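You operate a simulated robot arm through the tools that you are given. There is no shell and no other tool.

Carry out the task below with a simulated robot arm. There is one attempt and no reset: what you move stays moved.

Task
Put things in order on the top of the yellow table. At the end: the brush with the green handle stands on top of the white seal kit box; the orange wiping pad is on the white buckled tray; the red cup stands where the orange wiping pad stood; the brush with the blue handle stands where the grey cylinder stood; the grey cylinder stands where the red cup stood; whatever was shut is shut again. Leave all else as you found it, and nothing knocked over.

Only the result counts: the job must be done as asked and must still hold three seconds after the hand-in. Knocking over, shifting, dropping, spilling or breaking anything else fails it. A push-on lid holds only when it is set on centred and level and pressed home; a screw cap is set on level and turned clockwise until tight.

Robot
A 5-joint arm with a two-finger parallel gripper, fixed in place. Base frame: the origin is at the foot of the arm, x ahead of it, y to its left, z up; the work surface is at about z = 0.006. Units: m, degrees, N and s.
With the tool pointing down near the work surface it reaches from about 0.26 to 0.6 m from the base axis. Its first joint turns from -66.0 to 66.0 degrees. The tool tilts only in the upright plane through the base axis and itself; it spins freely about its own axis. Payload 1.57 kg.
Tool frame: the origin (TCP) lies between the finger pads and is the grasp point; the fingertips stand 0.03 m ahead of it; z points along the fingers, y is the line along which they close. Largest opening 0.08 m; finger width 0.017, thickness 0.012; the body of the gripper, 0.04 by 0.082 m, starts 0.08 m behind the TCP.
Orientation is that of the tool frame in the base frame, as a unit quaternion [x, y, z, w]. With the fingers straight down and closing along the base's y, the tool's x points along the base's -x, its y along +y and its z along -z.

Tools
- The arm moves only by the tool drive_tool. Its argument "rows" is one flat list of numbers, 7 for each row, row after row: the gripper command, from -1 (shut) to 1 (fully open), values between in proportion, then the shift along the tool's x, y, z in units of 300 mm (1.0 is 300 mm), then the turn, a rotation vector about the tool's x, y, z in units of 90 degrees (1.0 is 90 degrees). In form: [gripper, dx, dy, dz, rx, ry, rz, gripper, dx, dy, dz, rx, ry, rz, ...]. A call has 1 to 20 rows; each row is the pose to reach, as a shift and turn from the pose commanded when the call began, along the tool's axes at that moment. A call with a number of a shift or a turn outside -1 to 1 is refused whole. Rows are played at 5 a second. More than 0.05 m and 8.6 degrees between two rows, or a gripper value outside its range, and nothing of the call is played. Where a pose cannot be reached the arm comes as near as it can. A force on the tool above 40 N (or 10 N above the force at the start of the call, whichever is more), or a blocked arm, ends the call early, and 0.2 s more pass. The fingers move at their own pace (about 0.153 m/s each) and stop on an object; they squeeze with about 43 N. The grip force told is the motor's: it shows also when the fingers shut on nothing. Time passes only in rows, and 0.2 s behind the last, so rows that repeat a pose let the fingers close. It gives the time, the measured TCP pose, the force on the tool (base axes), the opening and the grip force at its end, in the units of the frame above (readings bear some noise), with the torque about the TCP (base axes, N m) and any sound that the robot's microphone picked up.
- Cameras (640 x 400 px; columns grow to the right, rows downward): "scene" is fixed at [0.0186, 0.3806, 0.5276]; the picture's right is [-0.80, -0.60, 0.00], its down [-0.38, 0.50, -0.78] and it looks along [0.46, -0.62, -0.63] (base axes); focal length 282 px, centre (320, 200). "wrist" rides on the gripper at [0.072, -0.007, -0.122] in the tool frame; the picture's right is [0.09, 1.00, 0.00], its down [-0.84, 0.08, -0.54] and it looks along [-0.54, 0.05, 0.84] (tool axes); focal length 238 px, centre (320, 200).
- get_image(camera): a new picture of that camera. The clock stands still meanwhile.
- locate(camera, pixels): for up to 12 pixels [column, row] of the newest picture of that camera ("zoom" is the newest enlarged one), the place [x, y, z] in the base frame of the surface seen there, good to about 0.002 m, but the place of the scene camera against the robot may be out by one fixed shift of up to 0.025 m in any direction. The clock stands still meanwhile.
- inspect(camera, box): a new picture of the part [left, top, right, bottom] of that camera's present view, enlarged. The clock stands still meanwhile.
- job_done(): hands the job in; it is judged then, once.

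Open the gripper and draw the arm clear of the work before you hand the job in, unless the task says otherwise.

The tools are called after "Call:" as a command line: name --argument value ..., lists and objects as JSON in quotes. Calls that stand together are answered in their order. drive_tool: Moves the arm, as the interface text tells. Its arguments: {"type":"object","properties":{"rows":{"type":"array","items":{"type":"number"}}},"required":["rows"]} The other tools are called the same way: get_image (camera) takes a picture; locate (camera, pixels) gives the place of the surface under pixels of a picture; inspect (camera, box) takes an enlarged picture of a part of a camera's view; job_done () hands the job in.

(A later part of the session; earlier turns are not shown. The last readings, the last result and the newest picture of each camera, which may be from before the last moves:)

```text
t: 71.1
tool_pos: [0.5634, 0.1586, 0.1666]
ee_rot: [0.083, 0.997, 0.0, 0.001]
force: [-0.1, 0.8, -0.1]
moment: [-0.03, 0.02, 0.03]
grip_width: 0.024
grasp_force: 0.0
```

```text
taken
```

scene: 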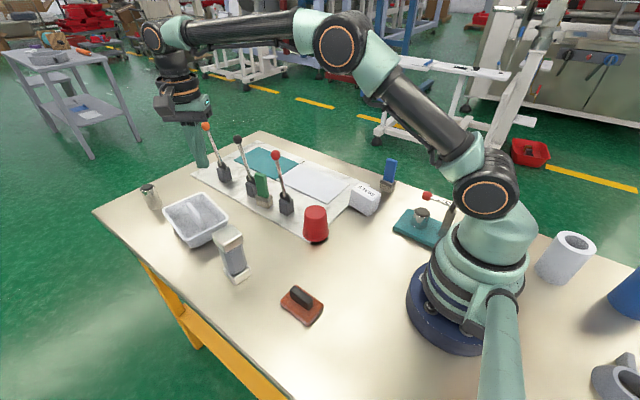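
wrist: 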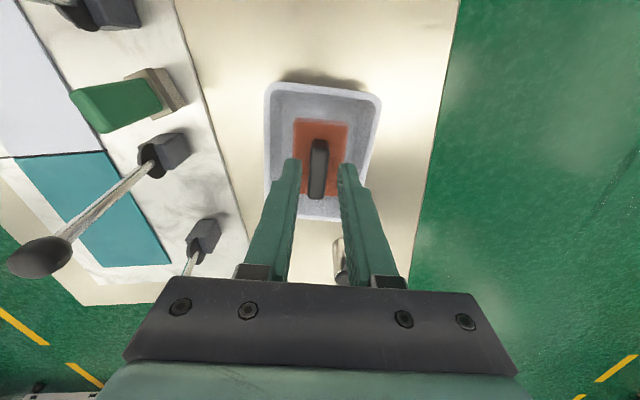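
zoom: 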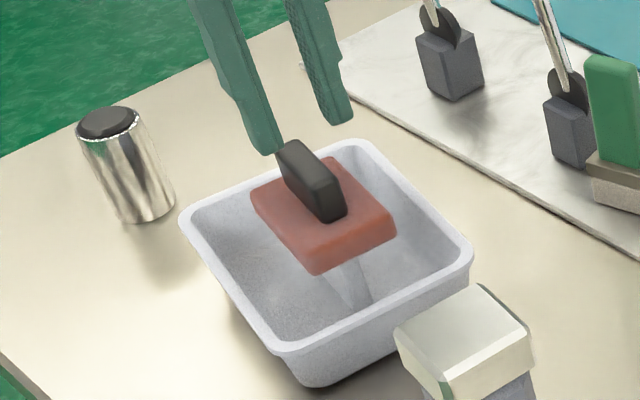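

The pad stands level on the tray's rib, seen from both cameras. Next the red cup: I rise and move back to view it.

Call:
drive_tool --rows '[0, 0, 0, -0.12, 0, 0, 0, 1, 0.02, -0.02, -0.25, 0, 0, -0.01, 1, 0.13, -0.11, -0.277, 0, 0, -0.03, 1, 0.25, -0.21, -0.277, 0, 0, -0.045, 1, 0.37, -0.31, -0.277, 0, 0, -0.06, 1, 0.49, -0.41, -0.277, 0, 0, -0.075, 1, 0.61, -0.51, -0.277, 0, 0, -0.09, 1, 0.72, -0.6, -0.277, 0, 0, -0.1, 1, 0.811, -0.673, -0.277, 0, 0, -0.107, 1, 0.811, -0.673, -0.277, 0, 0, -0.107]'

Call:
get_image --camera "wrist"

Call:
inspect --camera "wrist" --box '[200, 50, 440, 250]'

Call:
inspect --camera "scene" --box '[140, 120, 400, 290]'

```text
t: 73.3
tool_pos: [0.2908, 0.0011, 0.2477]
ee_rot: [0.0, 1.0, 0.001, 0.0]
force: [0.4, 0.2, -0.1]
moment: [0.03, 0.02, -0.01]
grip_width: 0.08
grasp_force: 0.0
```

```text
taken
```

wrist: 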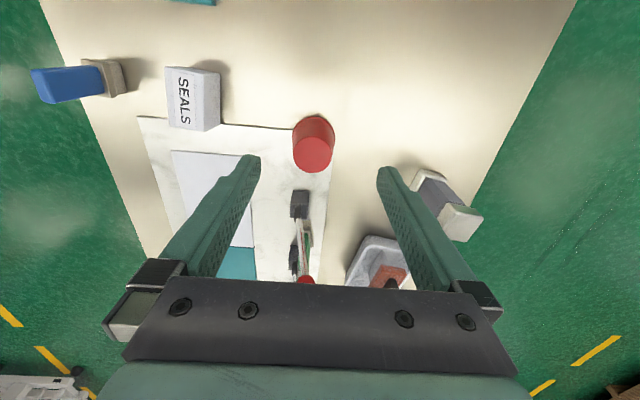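

```text
2.00 times, centred on (320, 150) of wrist
```

zoom: 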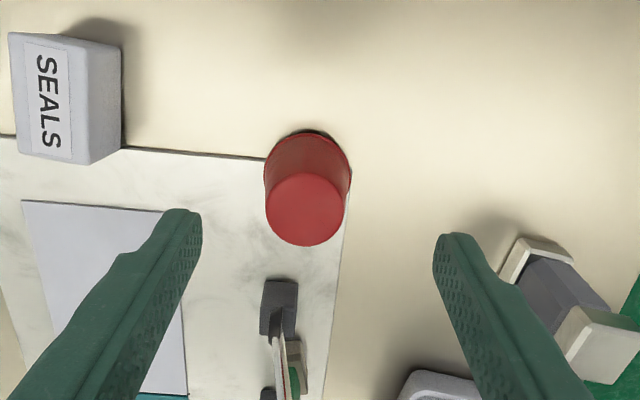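

```text
2.35 times, centred on (270, 205) of scene
```

zoom: 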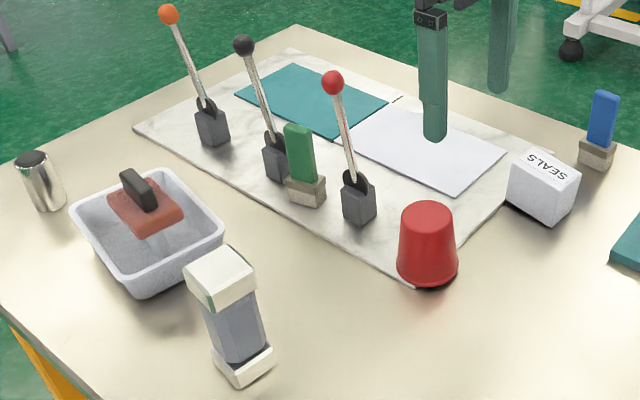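

Cup at zoom (307,190), overlapping the board's corner. I locate its top, rim, and board/table heights around it.

Call:
locate --camera "zoom" --pixels '[[305, 210], [272, 205], [340, 210], [305, 242], [305, 176], [305, 135], [268, 165], [350, 172], [250, 170], [250, 140], [370, 190], [330, 260]]'

Call:
inspect --camera "wrist" --box '[270, 95, 370, 185]'

Call:
inspect --camera "scene" --box '[280, 190, 350, 260]'

```text
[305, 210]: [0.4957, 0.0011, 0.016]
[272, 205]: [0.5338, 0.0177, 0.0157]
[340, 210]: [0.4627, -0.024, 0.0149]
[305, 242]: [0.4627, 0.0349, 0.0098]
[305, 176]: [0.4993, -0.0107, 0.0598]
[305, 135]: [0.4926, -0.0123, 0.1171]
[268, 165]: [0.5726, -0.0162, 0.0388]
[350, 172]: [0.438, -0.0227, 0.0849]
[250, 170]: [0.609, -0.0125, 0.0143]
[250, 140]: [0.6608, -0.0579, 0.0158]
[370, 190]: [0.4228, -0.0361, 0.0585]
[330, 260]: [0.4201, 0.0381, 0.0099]
```

```text
4.44 times, centred on (320, 140) of wrist
```

zoom: 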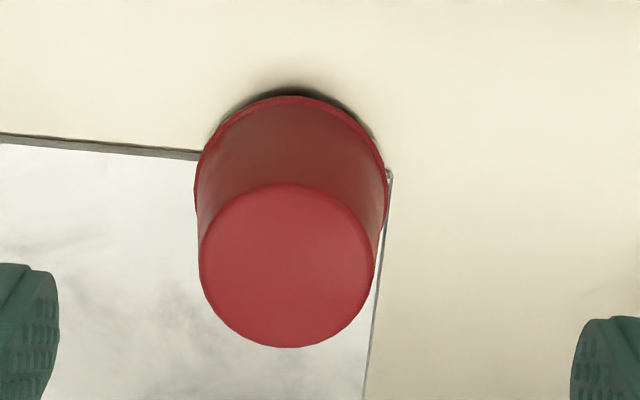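

```text
5.71 times, centred on (315, 225) of scene
```

zoom: 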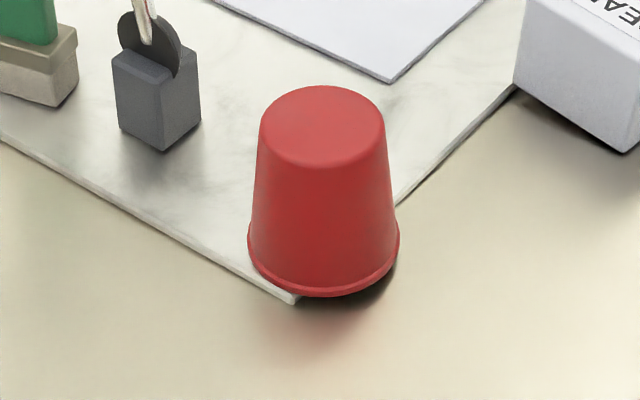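

I locate the cup's top circle and rim in the wrist image, plus board and table heights near it.

Call:
get_image --camera "wrist"

Call:
locate --camera "wrist" --pixels '[[313, 155], [294, 152], [331, 156], [313, 171.5], [313, 138], [314, 118], [293, 135], [334, 135], [280, 140], [280, 120], [335, 160], [345, 160]]'

Call:
locate --camera "wrist" --pixels '[[330, 170], [300, 190], [285, 129], [335.5, 134], [331, 182], [270, 128], [314, 119], [323, 121], [305, 121]]'

```text
taken
```

wrist: 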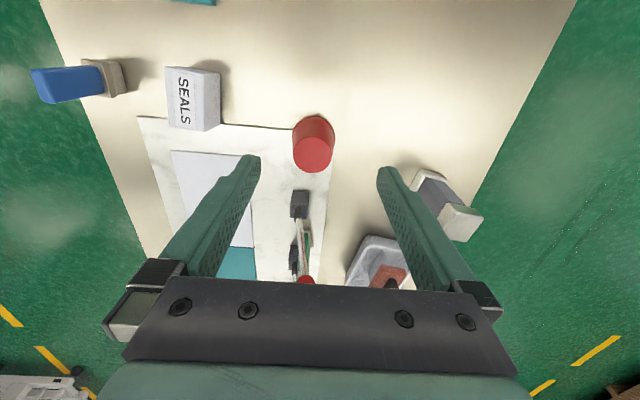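

```text
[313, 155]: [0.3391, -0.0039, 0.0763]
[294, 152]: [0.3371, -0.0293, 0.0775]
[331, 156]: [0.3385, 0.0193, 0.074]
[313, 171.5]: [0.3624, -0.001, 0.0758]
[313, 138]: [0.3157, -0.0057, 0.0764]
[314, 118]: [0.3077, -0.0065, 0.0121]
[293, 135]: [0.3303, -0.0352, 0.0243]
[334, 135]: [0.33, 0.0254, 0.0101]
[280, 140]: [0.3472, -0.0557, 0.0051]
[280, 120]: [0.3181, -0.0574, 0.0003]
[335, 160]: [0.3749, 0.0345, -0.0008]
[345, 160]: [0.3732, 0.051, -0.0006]
```

```text
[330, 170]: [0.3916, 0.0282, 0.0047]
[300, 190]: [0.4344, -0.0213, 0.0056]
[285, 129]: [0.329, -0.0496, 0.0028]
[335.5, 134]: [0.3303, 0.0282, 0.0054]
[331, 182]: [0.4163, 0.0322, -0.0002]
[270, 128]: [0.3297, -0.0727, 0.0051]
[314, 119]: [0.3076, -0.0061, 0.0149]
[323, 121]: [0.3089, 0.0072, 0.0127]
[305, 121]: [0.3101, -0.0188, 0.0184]
```

Cup centre is (0.339,-0.0045), top z 0.076, rim radius ≈0.033, standing on the board (z 0.005). I move over it and down to a check height.

Call:
drive_tool --rows '[1, -0.08, -0.01, 0.06, 0, 0, 0, 1, -0.161, -0.019, 0.15, 0, 0, 0, 1, -0.161, -0.019, 0.28, 0, 0, 0, 1, -0.161, -0.019, 0.4, 0, 0, 0, 1, -0.161, -0.019, 0.44, 0, 0, 0, 1, -0.161, -0.019, 0.44, 0, 0, 0]'

Call:
get_image --camera "wrist"

Call:
get_image --camera "scene"

```text
t: 74.7
tool_pos: [0.339, -0.005, 0.116]
ee_rot: [0.0, 1.0, -0.001, -0.001]
force: [0.6, -1.4, -0.1]
moment: [-0.05, -0.01, 0.01]
grip_width: 0.0803
grasp_force: 0.0
```

```text
taken
```

wrist: 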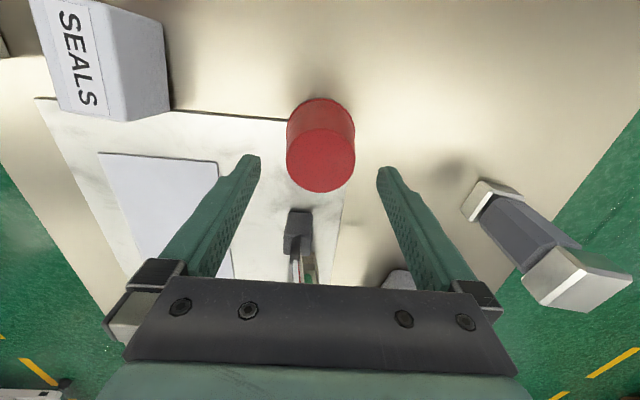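

```text
taken
```

scene: 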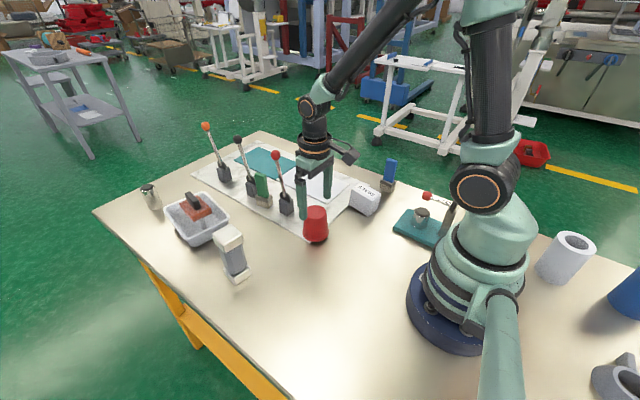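

The cup is centred between the fingers (top circle near (321,163)). I verify its top centre and rim.

Call:
locate --camera "wrist" --pixels '[[321, 163], [290, 158], [352, 160], [321, 188], [321, 134], [289, 125], [354, 125], [320, 100]]'

```text
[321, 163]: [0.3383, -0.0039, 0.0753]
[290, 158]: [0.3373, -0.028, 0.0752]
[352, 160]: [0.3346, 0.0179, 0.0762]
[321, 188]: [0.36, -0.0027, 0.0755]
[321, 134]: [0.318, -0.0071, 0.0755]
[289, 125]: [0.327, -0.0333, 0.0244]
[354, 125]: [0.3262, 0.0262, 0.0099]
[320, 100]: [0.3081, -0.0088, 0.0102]
```

Centre confirmed (0.3385,-0.005). I go down to z≈0.052 and close on the cup.

Call:
drive_tool --rows '[1, 0, 0, 0.07, 0, 0, 0, 1, 0, 0, 0.15, 0, 0, 0, 1, 0, 0, 0.213, 0, 0, 0, 1, 0, 0, 0.213, 0, 0, 0, 0.6, 0, 0, 0.213, 0, 0, 0, 0.2, 0, 0, 0.213, 0, 0, 0, -1, 0, 0, 0.213, 0, 0, 0, -1, 0, 0, 0.213, 0, 0, 0, -1, 0, 0, 0.213, 0, 0, 0]'

Call:
inspect --camera "scene" --box '[270, 160, 370, 260]'

```text
t: 76.7
tool_pos: [0.3381, -0.0044, 0.0522]
ee_rot: [0.001, 1.0, -0.001, 0.0]
force: [0.4, -0.7, -0.3]
moment: [0.02, 0.03, -0.02]
grip_width: 0.0606
grasp_force: 42.9
```

```text
4.00 times, centred on (320, 210) of scene
```

zoom: 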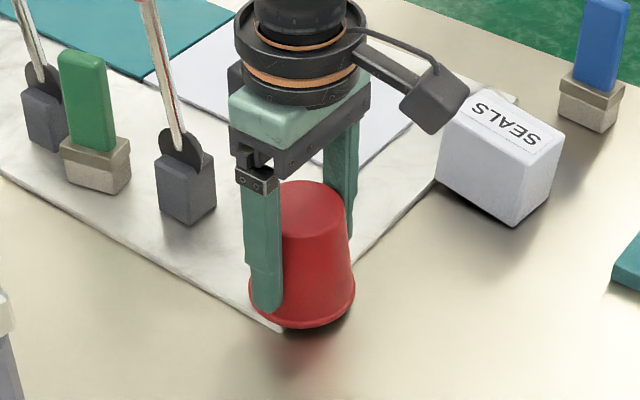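

Cup gripped (0.0606, 43 N). I lift it slowly.

Call:
drive_tool --rows '[-1, 0, 0, -0.008, 0, 0, 0, -1, 0, 0, -0.02, 0, 0, 0, -1, 0, 0, -0.04, 0, 0, 0, -1, 0, 0, -0.07, 0, 0, 0, -1, 0, 0, -0.11, 0, 0, 0, -1, 0, 0, -0.16, 0, 0, 0, -1, 0, 0, -0.21, 0, 0, 0, -1, 0, 0, -0.26, 0, 0, 0, -1, 0, 0, -0.3, 0, 0, 0, -1, 0, 0, -0.32, 0, 0, 0, -1, 0, 0, -0.32, 0, 0, 0]'

Call:
inspect --camera "scene" --box '[240, 120, 380, 260]'

Call:
get_image --camera "wrist"

```text
t: 79.1
tool_pos: [0.3389, -0.0064, 0.1482]
ee_rot: [0.0, 1.0, -0.001, 0.0]
force: [0.8, 0.0, -1.0]
moment: [-0.02, -0.03, 0.02]
grip_width: 0.0604
grasp_force: 43.0
```

```text
2.86 times, centred on (310, 190) of scene
```

zoom: 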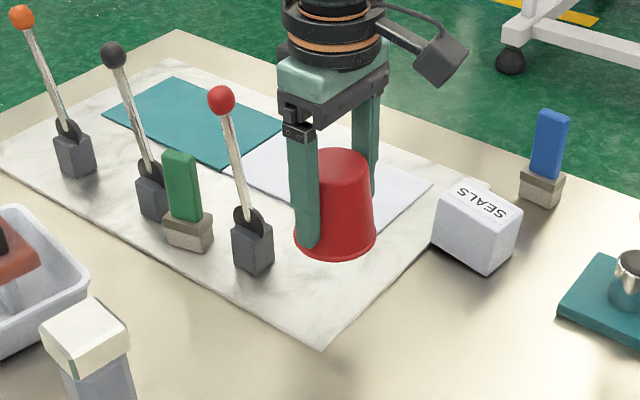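

```text
taken
```

wrist: 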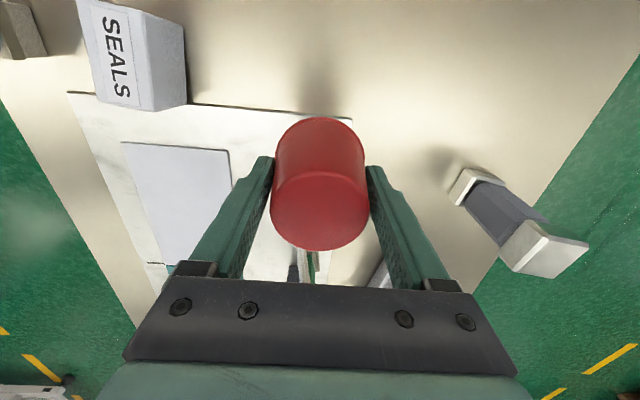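

The cup is held level and clear. I note the board corner and carry the cup to above the pad's old place (0.2377,0.1752).

Call:
locate --camera "wrist" --pixels '[[351, 119], [353, 117], [250, 110], [200, 105], [345, 116], [372, 225]]'

Call:
drive_tool --rows '[-1, 0.015, 0.025, 0, 0, 0, 0, -1, 0.045, 0.08, 0, 0, 0, 0, -1, 0.08, 0.14, 0, 0, 0, 0, -1, 0.12, 0.21, 0, 0, 0, 0, -1, 0.16, 0.28, 0, 0, 0, 0, -1, 0.2, 0.35, 0, 0, 0, 0, -1, 0.24, 0.42, 0, 0, 0, 0, -1, 0.275, 0.49, 0, 0, 0, 0, -1, 0.305, 0.545, 0, 0, 0, 0, -1, 0.327, 0.585, 0, 0, 0, 0, -1, 0.337, 0.602, 0, 0, 0, 0, -1, 0.337, 0.602, 0.03, 0, 0, 0, -1, 0.337, 0.602, 0.09, 0, 0, 0, -1, 0.337, 0.602, 0.16, 0, 0, 0, -1, 0.337, 0.602, 0.23, 0, 0, 0, -1, 0.337, 0.602, 0.28, 0, 0, 0, -1, 0.337, 0.602, 0.31, 0, 0, 0, -1, 0.337, 0.602, 0.31, 0, 0, 0]'

Call:
inspect --camera "scene" --box '[230, 220, 370, 360]'

```text
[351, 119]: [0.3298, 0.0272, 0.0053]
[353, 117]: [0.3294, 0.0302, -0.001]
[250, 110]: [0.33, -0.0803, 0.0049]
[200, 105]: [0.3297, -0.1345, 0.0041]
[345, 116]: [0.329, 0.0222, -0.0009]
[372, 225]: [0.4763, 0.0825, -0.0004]
```

```text
t: 82.9
tool_pos: [0.237, 0.1749, 0.0566]
ee_rot: [-0.001, 1.0, 0.001, 0.002]
force: [0.4, 0.7, 0.2]
moment: [0.04, -0.03, 0.02]
grip_width: 0.0603
grasp_force: 43.0
```

```text
2.86 times, centred on (300, 290) of scene
```

zoom: 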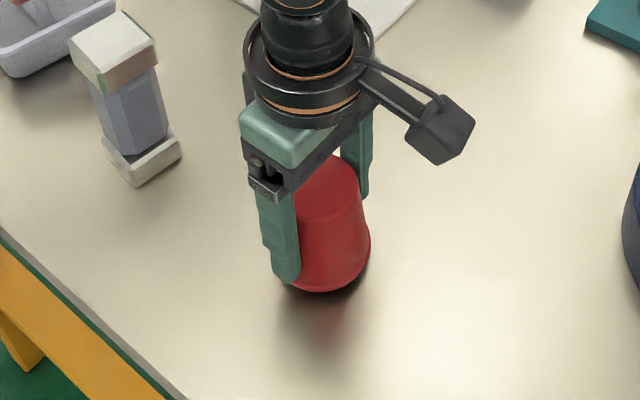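

Cup at (0.237,0.175), about 9 mm above the table. I lower in small steps to contact.

Call:
drive_tool --rows '[-1, 0, 0, 0.01, 0, 0, 0, -1, 0, 0, 0.018, 0, 0, 0, -1, 0, 0, 0.024, 0, 0, 0, -1, 0, 0, 0.027, 0, 0, 0, -1, 0, 0, 0.029, 0, 0, 0, -1, 0, 0, 0.029, 0, 0, 0]'

```text
t: 84.3
tool_pos: [0.2377, 0.175, 0.0482]
ee_rot: [0.0, 1.0, 0.002, 0.001]
force: [-0.2, 0.3, -0.7]
moment: [0.04, 0.01, 0.01]
grip_width: 0.0603
grasp_force: 43.3
```

Still no contact; I lower 1 mm at a time.

Call:
drive_tool --rows '[-1, 0, 0, 0.003, 0, 0, 0, -1, 0, 0, 0.005, 0, 0, 0, -1, 0, 0, 0.005, 0, 0, 0]'

```text
t: 85.1
tool_pos: [0.2384, 0.1757, 0.0463]
ee_rot: [0.0, 1.0, 0.001, 0.001]
force: [-0.1, 0.1, -1.0]
moment: [-0.01, 0.0, -0.04]
grip_width: 0.0601
grasp_force: 43.6
```

Still free. Another 1 mm.

Call:
drive_tool --rows '[-1, 0, 0, 0.003, 0, 0, 0, -1, 0, 0, 0.003, 0, 0, 0]'

Call:
inspect --camera "scene" --box '[260, 250, 340, 330]'

```text
t: 85.7
tool_pos: [0.2378, 0.1755, 0.0462]
ee_rot: [0.0, 1.0, 0.001, 0.001]
force: [-3.1, -7.7, 30.3]
moment: [-0.35, 0.28, -0.02]
grip_width: 0.0602
grasp_force: 42.8
```

```text
5.00 times, centred on (300, 290) of scene
```

zoom: 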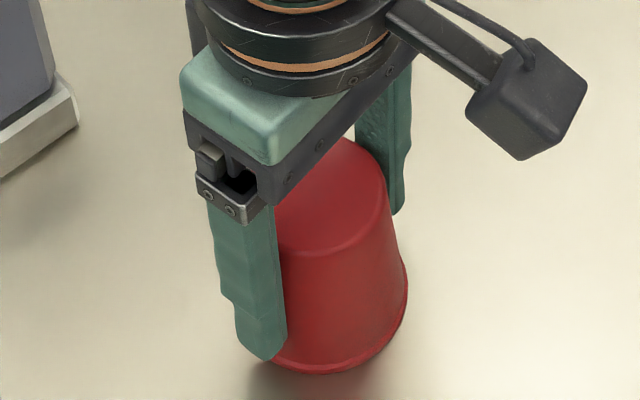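

Firm contact (30 N). I relieve about 0.7 mm and open the fingers, then rise.

Call:
drive_tool --rows '[-1, 0, 0, -0.002, 0, 0, 0, -1, 0, 0, -0.0025, 0, 0, 0, -0.4, 0, 0, -0.0025, 0, 0, 0, 0.6, 0, 0, -0.0025, 0, 0, 0, 1, 0, 0, -0.0025, 0, 0, 0, 1, 0, 0, -0.03, 0, 0, 0, 1, 0, 0, -0.1, 0, 0, 0, 1, 0, 0, -0.2, 0, 0, 0, 1, 0, 0, -0.33, 0, 0, 0, 1, 0, 0, -0.46, 0, 0, 0, 1, 0, 0, -0.55, 0, 0, 0, 1, 0, 0, -0.55, 0, 0, 0]'

Call:
get_image --camera "scene"

Call:
get_image --camera "wrist"

```text
t: 88.3
tool_pos: [0.2361, 0.1749, 0.212]
ee_rot: [0.0, 1.0, 0.001, 0.001]
force: [-0.1, 0.3, 0.0]
moment: [0.02, 0.02, 0.01]
grip_width: 0.0802
grasp_force: 0.0
```

```text
taken
```

scene: 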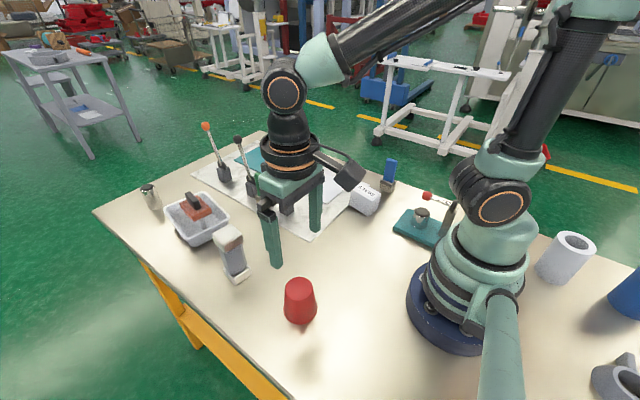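

```text
taken
```

wrist: 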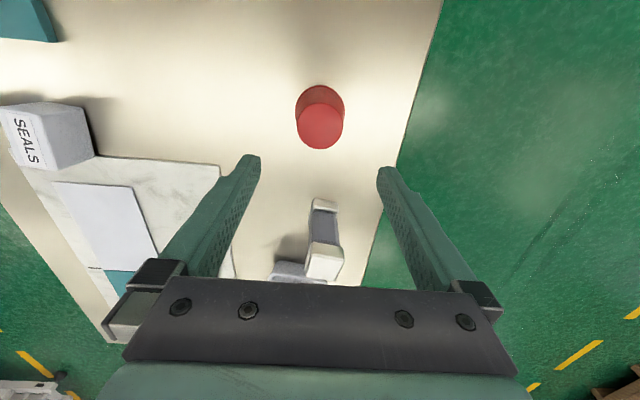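

The cup stands at the pad's place. Now the cylinder near (325,235): I move above it for a proper look.

Call:
drive_tool --rows '[1, -0.05, 0.01, -0.12, 0, 0, 0, 1, -0.15, 0.02, -0.227, 0, 0, 0, 1, -0.28, 0.033, -0.24, 0, 0, 0, 1, -0.28, 0.033, -0.24, 0, 0, 0]'

Call:
get_image --camera "wrist"

Call:
inspect --camera "wrist" --box '[260, 80, 400, 220]'

```text
t: 89.3
tool_pos: [0.3226, 0.1847, 0.2828]
ee_rot: [0.001, 1.0, 0.0, 0.0]
force: [-0.1, 0.7, -0.3]
moment: [0.02, 0.01, 0.02]
grip_width: 0.0801
grasp_force: 0.1
```

```text
taken
```

wrist: 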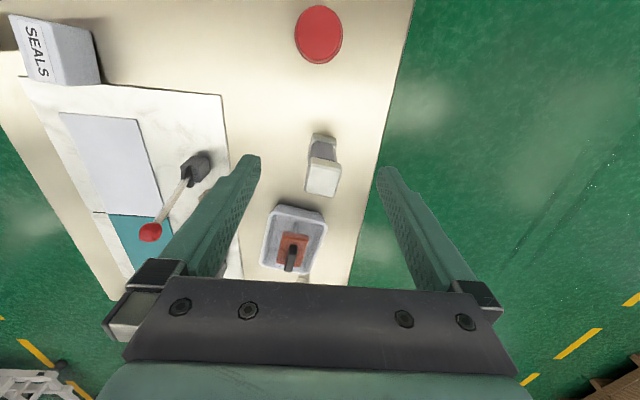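

```text
2.86 times, centred on (330, 150) of wrist
```

zoom: 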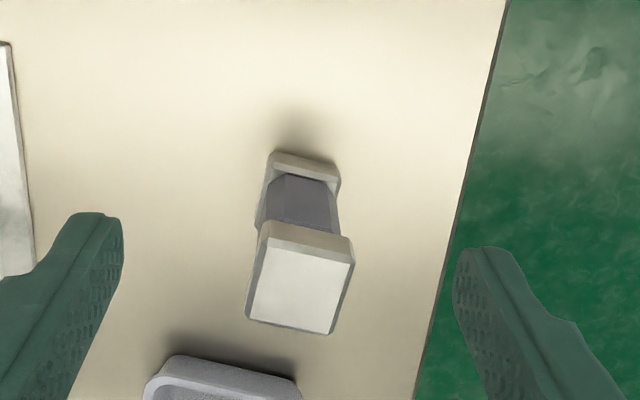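

The cylinder's top face corners in the zoom are about (268,248),(352,262),(332,333),(247,318). I locate them and the base cap.

Call:
locate --camera "zoom" --pixels '[[270, 250], [350, 262], [331, 331], [250, 317], [300, 290], [277, 156], [337, 168], [272, 178], [338, 185], [300, 200], [265, 215], [305, 160]]'

```text
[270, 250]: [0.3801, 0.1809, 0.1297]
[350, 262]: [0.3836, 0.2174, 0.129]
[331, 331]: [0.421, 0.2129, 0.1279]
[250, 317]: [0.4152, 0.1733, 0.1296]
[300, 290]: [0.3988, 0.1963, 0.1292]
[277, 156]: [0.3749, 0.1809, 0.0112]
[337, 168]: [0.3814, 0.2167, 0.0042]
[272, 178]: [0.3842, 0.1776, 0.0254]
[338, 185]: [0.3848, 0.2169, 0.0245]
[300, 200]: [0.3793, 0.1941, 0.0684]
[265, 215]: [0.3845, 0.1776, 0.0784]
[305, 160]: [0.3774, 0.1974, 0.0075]
```

Cylinder top centre is (0.400,0.196), cap about 0.04 square at -8° yaw, height 0.129. I go above it with matching yaw to check.

Call:
drive_tool --rows '[1, -0.09, 0.013, 0.05, 0, 0, 0.03, 1, -0.18, 0.027, 0.12, 0, 0, 0.06, 1, -0.256, 0.038, 0.2, 0, 0, 0.089, 1, -0.256, 0.038, 0.26, 0, 0, 0.089, 1, -0.256, 0.038, 0.26, 0, 0, 0.089]'

Call:
get_image --camera "wrist"

Call:
inspect --camera "wrist" --box '[240, 70, 400, 230]'

```text
t: 90.5
tool_pos: [0.3979, 0.1953, 0.2037]
ee_rot: [0.07, 0.998, 0.001, 0.002]
force: [0.3, 0.4, 0.5]
moment: [-0.02, 0.02, 0.02]
grip_width: 0.0799
grasp_force: 0.0
```

```text
taken
```

wrist: 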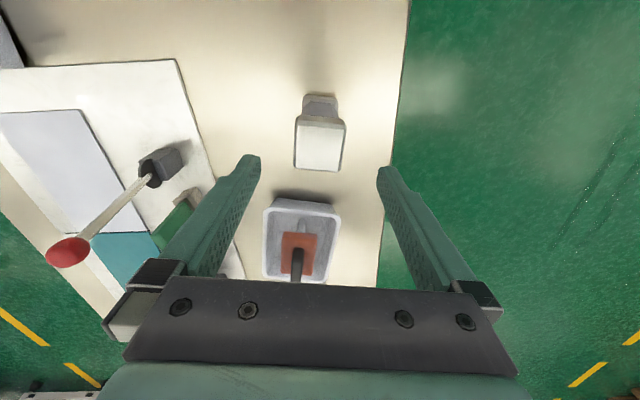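

```text
2.50 times, centred on (320, 150) of wrist
```

zoom: 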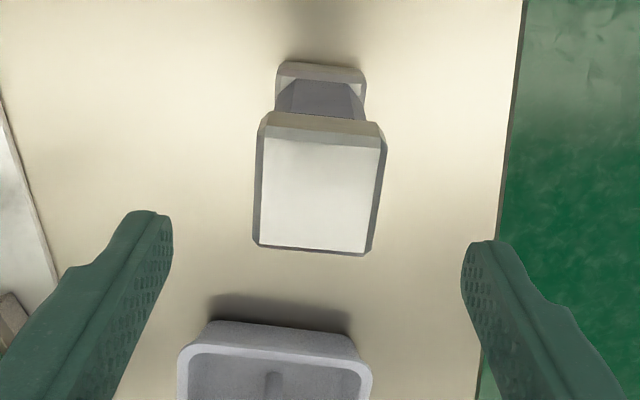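

The cap is aligned with the fingers. I locate its top corners again for the exact centre.

Call:
locate --camera "zoom" --pixels '[[266, 142], [380, 150], [364, 250], [260, 243], [315, 195], [285, 70], [360, 75]]'

```text
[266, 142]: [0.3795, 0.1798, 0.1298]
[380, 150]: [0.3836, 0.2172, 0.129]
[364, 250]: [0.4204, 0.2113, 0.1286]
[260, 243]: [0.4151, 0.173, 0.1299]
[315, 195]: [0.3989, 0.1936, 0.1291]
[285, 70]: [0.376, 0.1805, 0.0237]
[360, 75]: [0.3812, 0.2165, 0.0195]
```

Centre (0.3997,0.1953). I lower to z≈0.092 around the cap and close.

Call:
drive_tool --rows '[1, -0.006, 0, 0.1, 0, 0, 0, 1, -0.006, 0, 0.22, 0, 0, 0, 1, -0.006, 0, 0.32, 0, 0, 0, 1, -0.006, 0, 0.372, 0, 0, 0, 1, -0.006, 0, 0.372, 0, 0, 0, 0.4, -0.006, 0, 0.372, 0, 0, 0, 0.1, -0.006, 0, 0.372, 0, 0, 0, -1, -0.006, 0, 0.372, 0, 0, 0, -1, -0.006, 0, 0.372, 0, 0, 0, -1, -0.006, 0, 0.372, 0, 0, 0]'

Call:
inspect --camera "scene" --box '[170, 170, 290, 290]'

```text
t: 92.7
tool_pos: [0.4013, 0.1951, 0.0917]
ee_rot: [0.07, 0.998, 0.0, 0.0]
force: [0.3, -1.9, 0.3]
moment: [-0.17, 0.03, 0.03]
grip_width: 0.044
grasp_force: 43.1
```

```text
3.33 times, centred on (230, 230) of scene
```

zoom: 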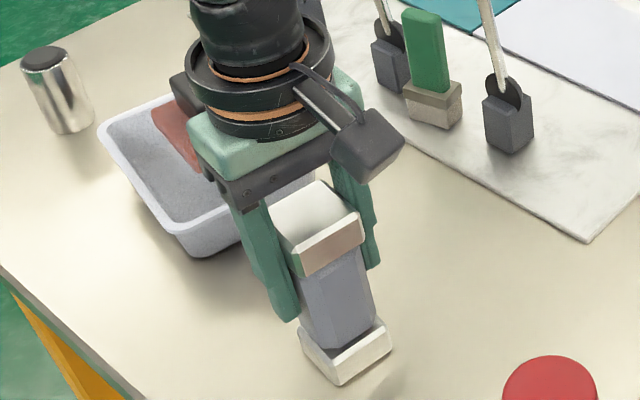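

Held at 0.044 opening, 43 N. I lift slowly and watch that the whole piece comes up together.

Call:
drive_tool --rows '[-1, 0, 0, -0.006, 0, 0, 0, -1, 0, 0, -0.014, 0, 0, 0, -1, 0, 0, -0.025, 0, 0, 0, -1, 0, 0, -0.04, 0, 0, 0, -1, 0, 0, -0.06, 0, 0, 0, -1, 0, 0, -0.06, 0, 0, 0]'

Call:
inspect --camera "scene" --box '[170, 170, 290, 290]'

```text
t: 94.1
tool_pos: [0.4013, 0.1951, 0.1114]
ee_rot: [0.07, 0.998, 0.0, 0.001]
force: [0.0, -0.6, -5.3]
moment: [-0.02, 0.0, 0.02]
grip_width: 0.0439
grasp_force: 42.9
```

```text
3.33 times, centred on (230, 230) of scene
```

zoom: 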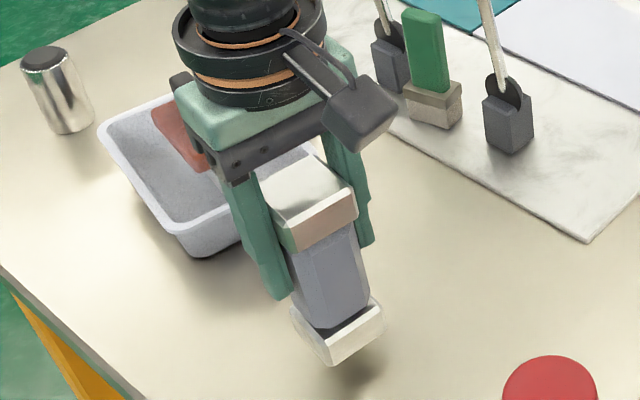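

The whole cylinder is lifted (5 N). I carry it slowly to above the cup's old place (0.342,-0.0045).

Call:
drive_tool --rows '[-1, 0, 0, -0.03, 0, 0, 0, -1, 0, 0, -0.07, 0, 0, 0, -1, 0.003, -0.02, -0.1, 0, 0, -0.005, -1, 0.01, -0.065, -0.1, 0, 0, -0.012, -1, 0.018, -0.12, -0.1, 0, 0, -0.02, -1, 0.026, -0.175, -0.1, 0, 0, -0.027, -1, 0.034, -0.23, -0.1, 0, 0, -0.034, -1, 0.043, -0.29, -0.1, 0, 0, -0.041, -1, 0.052, -0.35, -0.1, 0, 0, -0.048, -1, 0.061, -0.41, -0.1, 0, 0, -0.055, -1, 0.07, -0.47, -0.1, 0, 0, -0.063, -1, 0.079, -0.53, -0.1, 0, 0, -0.07, -1, 0.088, -0.59, -0.1, 0, 0, -0.077, -1, 0.095, -0.64, -0.1, 0, 0, -0.083, -1, 0.1, -0.67, -0.1, 0, 0, -0.087, -1, 0.103, -0.686, -0.1, 0, 0, -0.089, -1, 0.103, -0.686, -0.1, 0, 0, -0.089]'

Call:
get_image --camera "scene"

Call:
get_image --camera "wrist"

```text
t: 97.7
tool_pos: [0.3406, -0.0037, 0.141]
ee_rot: [0.0, 1.0, 0.0, -0.001]
force: [-0.5, -0.1, -4.4]
moment: [0.0, -0.01, 0.0]
grip_width: 0.0437
grasp_force: 43.4
```

```text
taken
```

scene: 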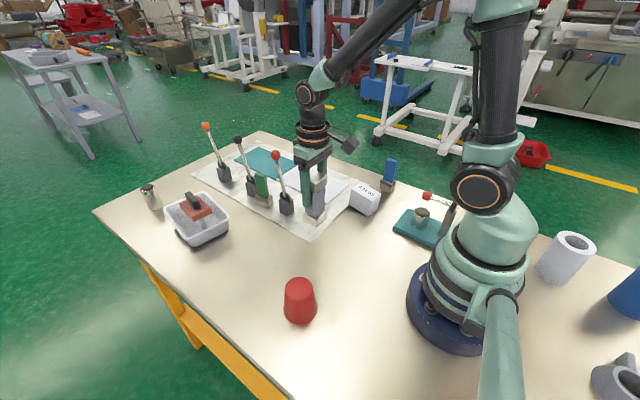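

```text
taken
```

wrist: 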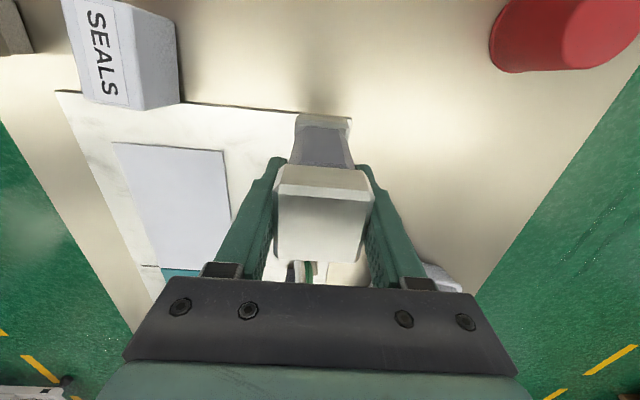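

Cylinder is over the spot; its near base edge will overhang the board edge (x=0.3295) a little, so I shift 3 mm inward and lower to just above contact.

Call:
drive_tool --rows '[-1, -0.005, 0, 0.03, 0, 0, 0, -1, -0.01, 0, 0.07, 0, 0, 0, -1, -0.01, 0, 0.1, 0, 0, 0, -1, -0.01, 0, 0.12, 0, 0, 0, -1, -0.01, 0, 0.133, 0, 0, 0, -1, -0.01, 0, 0.133, 0, 0, 0]'

Call:
inspect --camera "scene" --box '[260, 150, 380, 260]'

Call:
inspect --camera "wrist" --box '[250, 80, 400, 220]'

```text
t: 99.1
tool_pos: [0.3445, -0.0036, 0.1006]
ee_rot: [0.0, 1.0, 0.001, -0.001]
force: [-0.2, 0.3, -4.8]
moment: [0.01, -0.02, 0.01]
grip_width: 0.0438
grasp_force: 42.8
```

```text
3.64 times, centred on (320, 205) of scene
```

zoom: 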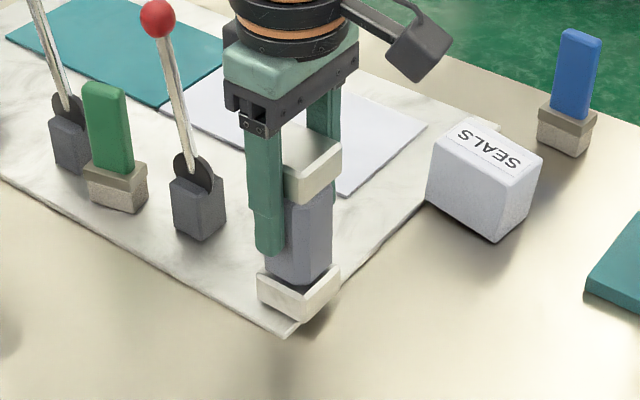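

```text
2.86 times, centred on (325, 150) of wrist
```

zoom: 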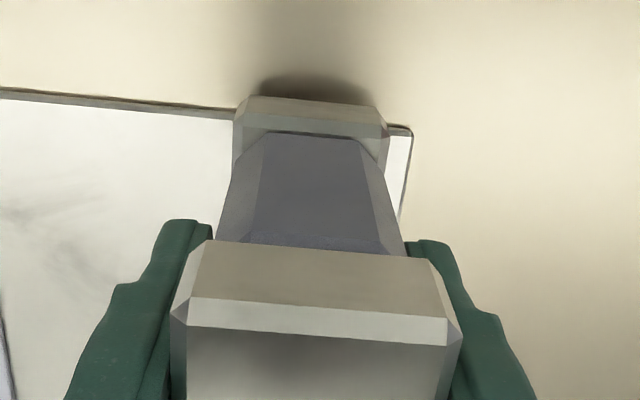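

Cylinder is a few mm above the board, aligned with its edge. I lower step by step to contact.

Call:
drive_tool --rows '[-1, 0, 0, 0.004, 0, 0, 0, -1, 0, 0, 0.008, 0, 0, 0, -1, 0, 0, 0.008, 0, 0, 0]'

Call:
drive_tool --rows '[-1, 0, 0, 0.003, 0, 0, 0, -1, 0, 0, 0.003, 0, 0, 0]'

```text
t: 99.9
tool_pos: [0.3438, -0.0035, 0.0976]
ee_rot: [0.0, 1.0, 0.0, -0.001]
force: [-5.4, -1.4, 10.9]
moment: [-0.06, 0.07, -0.02]
grip_width: 0.0438
grasp_force: 43.0
```

```text
t: 100.5
tool_pos: [0.3449, -0.0025, 0.0972]
ee_rot: [0.0, 1.0, -0.001, 0.001]
force: [-9.2, 1.9, 28.4]
moment: [0.11, 0.09, 0.0]
grip_width: 0.0437
grasp_force: 43.4
```

Contact made. I relieve about 1 mm, then open the fingers slightly and check that it stands.

Call:
drive_tool --rows '[-1, 0, 0, -0.003, 0, 0, 0, -1, 0, 0, -0.004, 0, 0, 0, 0.25, 0, 0, -0.004, 0, 0, 0, 0.3, 0, 0, -0.004, 0, 0, 0, 0.3, 0, 0, -0.004, 0, 0, 0]'

Call:
inspect --camera "scene" --box '[260, 150, 380, 260]'

Call:
inspect --camera "wrist" --box '[250, 80, 400, 220]'

```text
t: 101.7
tool_pos: [0.3445, -0.0033, 0.0989]
ee_rot: [0.001, 1.0, 0.0, -0.001]
force: [0.7, 0.4, -0.8]
moment: [0.0, 0.01, -0.01]
grip_width: 0.0519
grasp_force: 0.1
```

```text
3.64 times, centred on (320, 205) of scene
```

zoom: 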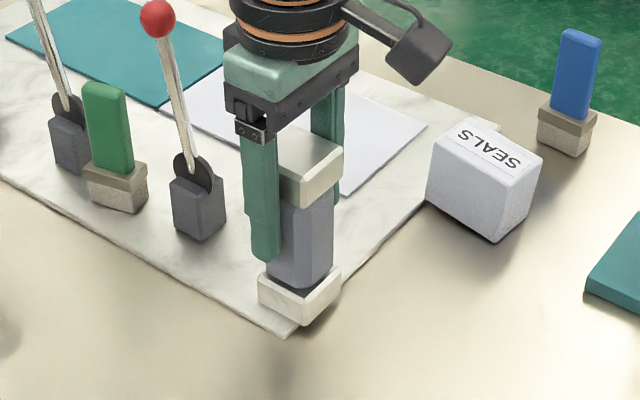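

```text
2.86 times, centred on (325, 150) of wrist
```

zoom: 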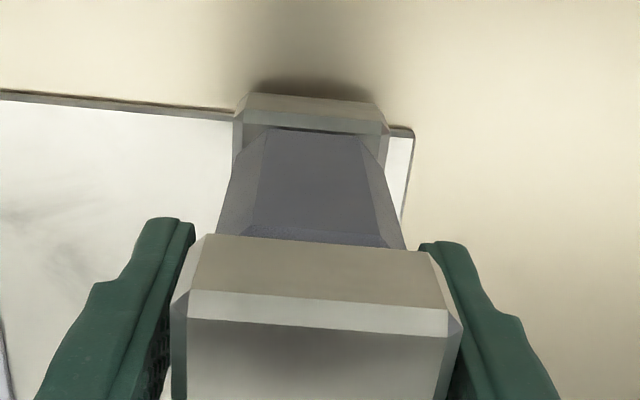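

It stands free and upright. I rise straight up, opening a bit more.

Call:
drive_tool --rows '[0.7, 0, 0, -0.01, 0, 0, 0, 0.7, 0, 0, -0.06, 0, 0, 0, 0.7, 0, 0, -0.15, 0, 0, 0, 0.7, 0, 0, -0.27, 0, 0, 0, 1, 0, 0, -0.4, 0, 0, 0, 1, 0, 0, -0.5, 0, 0, 0, 1, 0, 0, -0.5, 0, 0, 0]'

Call:
get_image --camera "wrist"

Call:
inspect --camera "scene" --box '[260, 150, 400, 260]'

```text
t: 103.3
tool_pos: [0.3465, -0.004, 0.2487]
ee_rot: [0.0, 1.0, 0.0, -0.001]
force: [-0.3, 0.1, 0.2]
moment: [0.0, -0.04, 0.0]
grip_width: 0.0799
grasp_force: 0.1
```

```text
taken
```

wrist: 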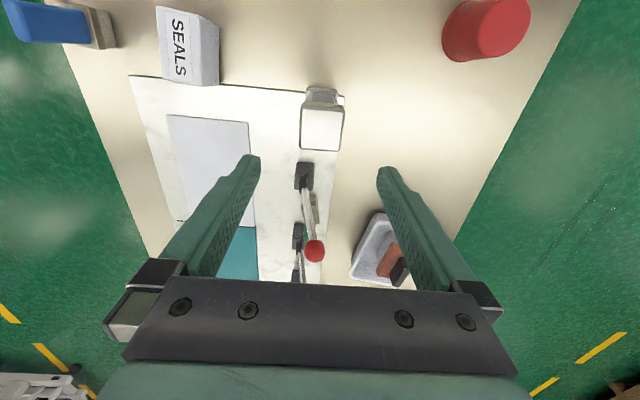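

```text
3.64 times, centred on (330, 205) of scene
```

zoom: 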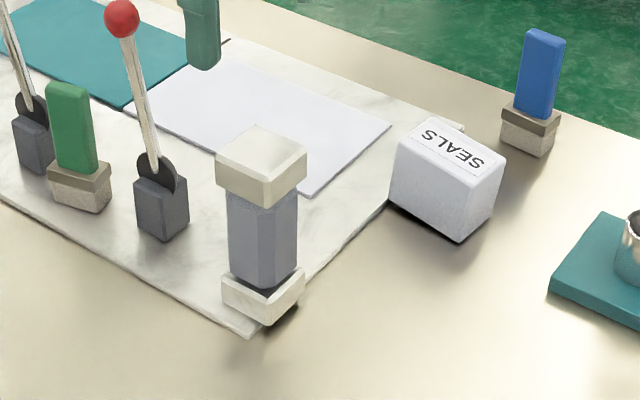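

The cylinder stands where the cup stood. Next the blue brush at upper left: I move above that area to look.

Call:
drive_tool --rows '[1, 0.06, -0.13, 0, 0, 0, 0, 1, 0.12, -0.27, 0, 0, 0, 0, 1, 0.18, -0.41, 0, 0, 0, 0, 1, 0.24, -0.55, 0, 0, 0, 0, 1, 0.3, -0.68, 0, 0, 0, 0, 1, 0.36, -0.8, 0, 0, 0, 0, 1, 0.422, -0.92, 0, 0, 0, 0, 1, 0.422, -0.92, 0, 0, 0, 0]'

Call:
get_image --camera "wrist"

Call:
inspect --camera "wrist" --box '[220, 60, 420, 240]'

Call:
inspect --camera "scene" --box '[350, 150, 420, 220]'

```text
t: 105.1
tool_pos: [0.217, -0.2814, 0.2473]
ee_rot: [0.0, 1.0, 0.001, -0.002]
force: [0.0, -0.4, 0.3]
moment: [0.0, 0.03, -0.02]
grip_width: 0.0799
grasp_force: 0.0
```

```text
taken
```

wrist: 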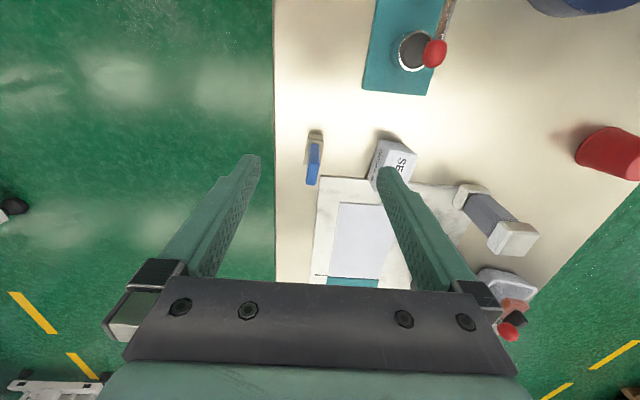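

```text
2.22 times, centred on (320, 150) of wrist
```

zoom: 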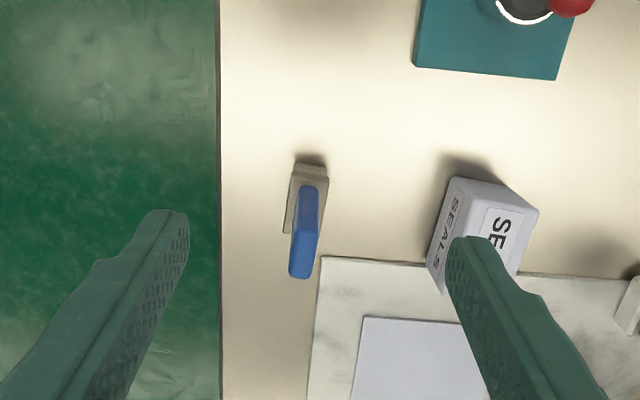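

```text
5.71 times, centred on (385, 185) of scene
```

zoom: 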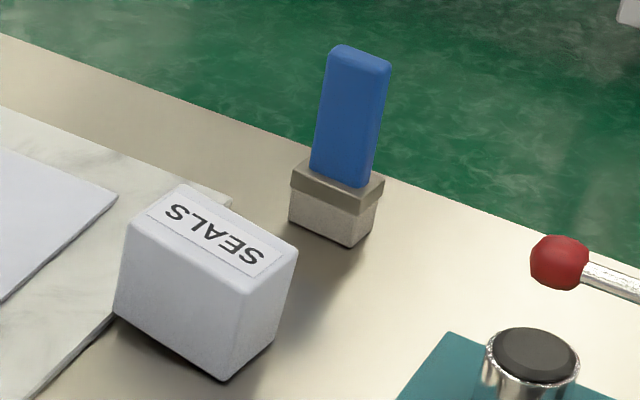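

The blue brush stands with its flat handle thin along y. I locate its handle and block in the wrist image, and the box's top.

Call:
locate --camera "wrist" --pixels '[[312, 181], [308, 180], [315, 180], [311, 167], [317, 146], [313, 155], [309, 145], [316, 136], [322, 140], [320, 150], [306, 162], [314, 132]]'

Call:
inspect --camera "wrist" --box '[285, 110, 345, 200]'

```text
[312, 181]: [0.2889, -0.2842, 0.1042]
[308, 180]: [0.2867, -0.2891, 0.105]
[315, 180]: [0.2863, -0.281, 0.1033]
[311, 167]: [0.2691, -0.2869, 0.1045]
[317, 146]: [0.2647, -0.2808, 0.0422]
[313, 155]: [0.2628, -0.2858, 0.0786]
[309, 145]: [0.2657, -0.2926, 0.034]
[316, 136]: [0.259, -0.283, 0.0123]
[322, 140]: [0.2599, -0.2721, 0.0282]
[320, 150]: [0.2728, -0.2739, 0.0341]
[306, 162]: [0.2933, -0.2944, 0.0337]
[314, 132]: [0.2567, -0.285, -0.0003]
```

```text
4.44 times, centred on (315, 155) of wrist
```

zoom: 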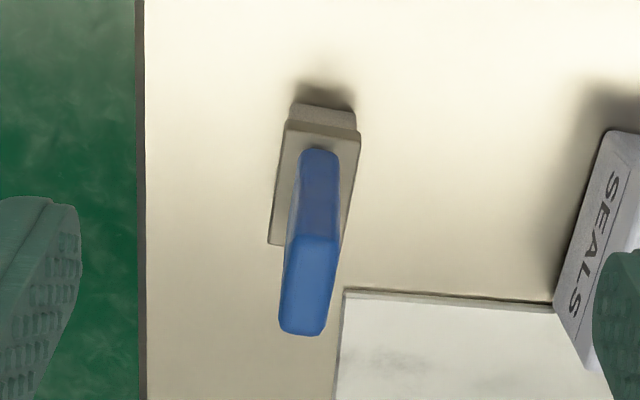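

Handle top centre is about (0.2785,-0.2855), z 0.1045, thickness about 0.012, axis about -5°. I go above it for an alignment check.

Call:
drive_tool --rows '[1, -0.1, -0.007, 0.08, 0, 0, 0.03, 1, -0.205, -0.014, 0.18, 0, 0, 0.055, 1, -0.205, -0.014, 0.27, 0, 0, 0.055, 1, -0.205, -0.014, 0.33, 0, 0, 0.055, 1, -0.205, -0.014, 0.33, 0, 0, 0.055]'

Call:
get_image --camera "wrist"

Call:
inspect --camera "wrist" --box '[260, 90, 380, 210]'

```text
t: 106.3
tool_pos: [0.2786, -0.2821, 0.1478]
ee_rot: [0.043, 0.999, 0.002, -0.002]
force: [0.8, -0.2, -0.1]
moment: [0.01, -0.01, 0.01]
grip_width: 0.0801
grasp_force: 0.1
```

```text
taken
```

wrist: 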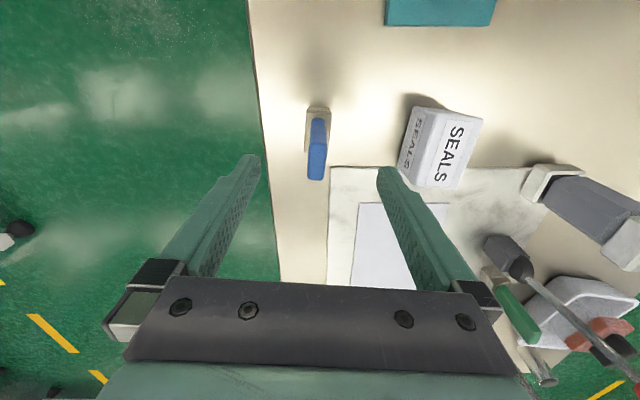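

```text
3.33 times, centred on (320, 150) of wrist
```

zoom: 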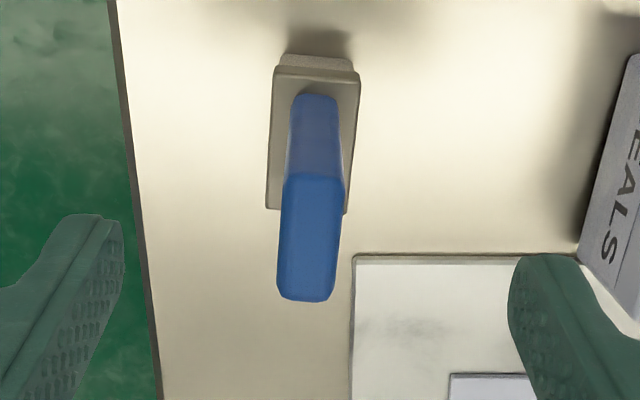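

I locate the top-face corners of the handle for final centring.

Call:
locate --camera "zoom" --pixels '[[288, 185], [340, 185], [330, 292], [283, 292], [312, 240], [272, 140], [356, 140], [270, 200], [350, 200], [318, 68]]'

```text
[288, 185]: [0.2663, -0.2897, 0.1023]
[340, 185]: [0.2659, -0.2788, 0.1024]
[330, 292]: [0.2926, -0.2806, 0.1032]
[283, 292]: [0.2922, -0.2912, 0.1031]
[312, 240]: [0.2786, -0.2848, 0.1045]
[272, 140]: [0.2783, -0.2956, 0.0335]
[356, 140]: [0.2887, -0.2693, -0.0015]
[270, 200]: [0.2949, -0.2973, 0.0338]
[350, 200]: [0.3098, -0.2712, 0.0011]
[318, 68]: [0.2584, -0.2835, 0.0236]
```

Handle centre (0.2795,-0.2851). I lower to z≈0.085 and close on it.

Call:
drive_tool --rows '[1, -0.003, -0.01, 0.07, 0, 0, -0.013, 1, -0.003, -0.01, 0.15, 0, 0, -0.013, 1, -0.003, -0.01, 0.209, 0, 0, -0.013, 1, -0.003, -0.01, 0.209, 0, 0, -0.013, 0, -0.003, -0.01, 0.209, 0, 0, -0.013, -0.5, -0.003, -0.01, 0.209, 0, 0, -0.013, -1, -0.003, -0.01, 0.209, 0, 0, -0.013, -1, -0.003, -0.01, 0.209, 0, 0, -0.013, -1, -0.003, -0.01, 0.209, 0, 0, -0.013]'

Call:
inspect --camera "wrist" --box '[260, 90, 380, 210]'

Call:
inspect --camera "scene" --box '[340, 120, 440, 220]'

```text
t: 108.3
tool_pos: [0.2798, -0.2861, 0.0858]
ee_rot: [0.034, 0.999, 0.002, -0.002]
force: [0.2, -0.4, -0.9]
moment: [0.05, -0.01, 0.03]
grip_width: 0.0134
grasp_force: 29.9
```

```text
3.33 times, centred on (320, 150) of wrist
```

zoom: 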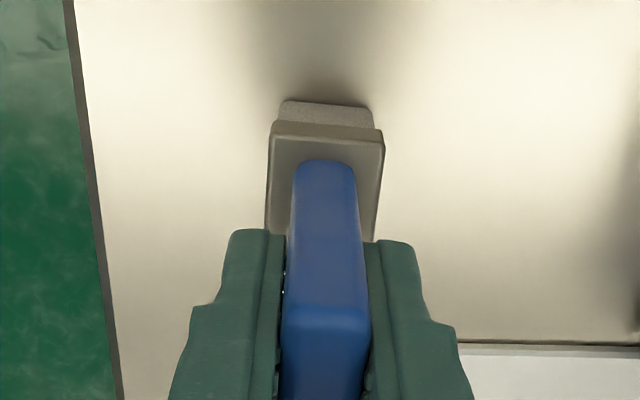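

```text
4.00 times, centred on (390, 170) of scene
```

zoom: 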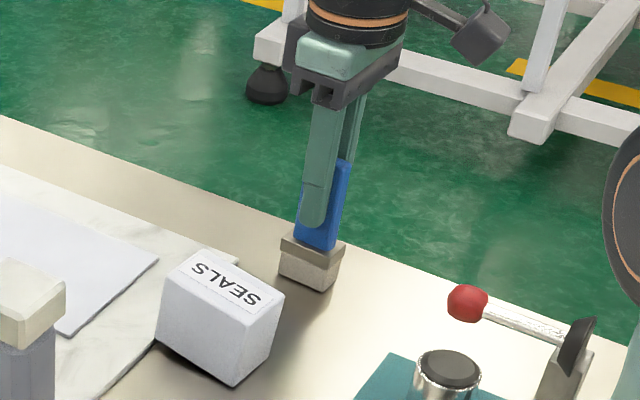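

Held (0.0134, 30 N). I lift slowly.

Call:
drive_tool --rows '[-1, 0, 0, -0.006, 0, 0, 0, -1, 0, 0, -0.015, 0, 0, 0, -1, 0, 0, -0.03, 0, 0, 0, -1, 0, 0, -0.05, 0, 0, 0, -1, 0, 0, -0.08, 0, 0, 0, -1, 0, 0, -0.12, 0, 0, 0, -1, 0, 0, -0.17, 0, 0, 0, -1, 0, 0, -0.22, 0, 0, 0, -1, 0, 0, -0.27, 0, 0, 0, -1, 0, 0, -0.32, 0, 0, 0, -1, 0, 0, -0.37, 0, 0, 0, -1, 0, 0, -0.42, 0, 0, 0, -1, 0, 0, -0.47, 0, 0, 0, -1, 0, 0, -0.52, 0, 0, 0, -1, 0, 0, -0.56, 0, 0, 0, -1, 0, 0, -0.58, 0, 0, 0, -1, 0, 0, -0.58, 0, 0, 0]'

Call:
get_image --camera "scene"

Call:
get_image --camera "wrist"

```text
t: 111.9
tool_pos: [0.2792, -0.2892, 0.2596]
ee_rot: [0.034, 0.999, 0.001, -0.002]
force: [0.7, 0.9, -1.5]
moment: [0.03, 0.0, 0.04]
grip_width: 0.0135
grasp_force: 30.3
```

```text
taken
```

scene: 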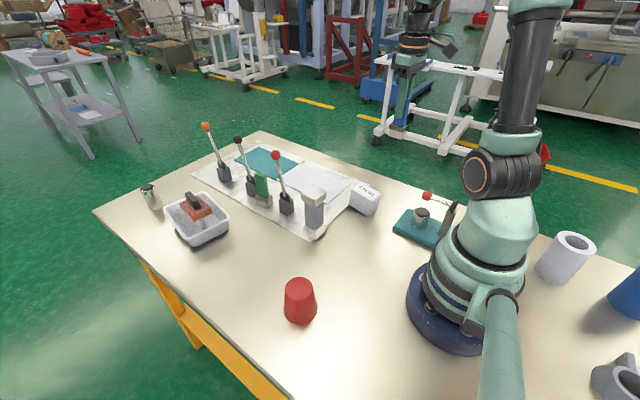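

```text
taken
```

wrist: 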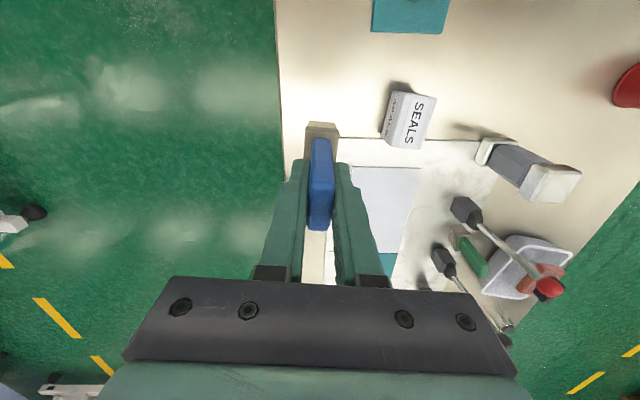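

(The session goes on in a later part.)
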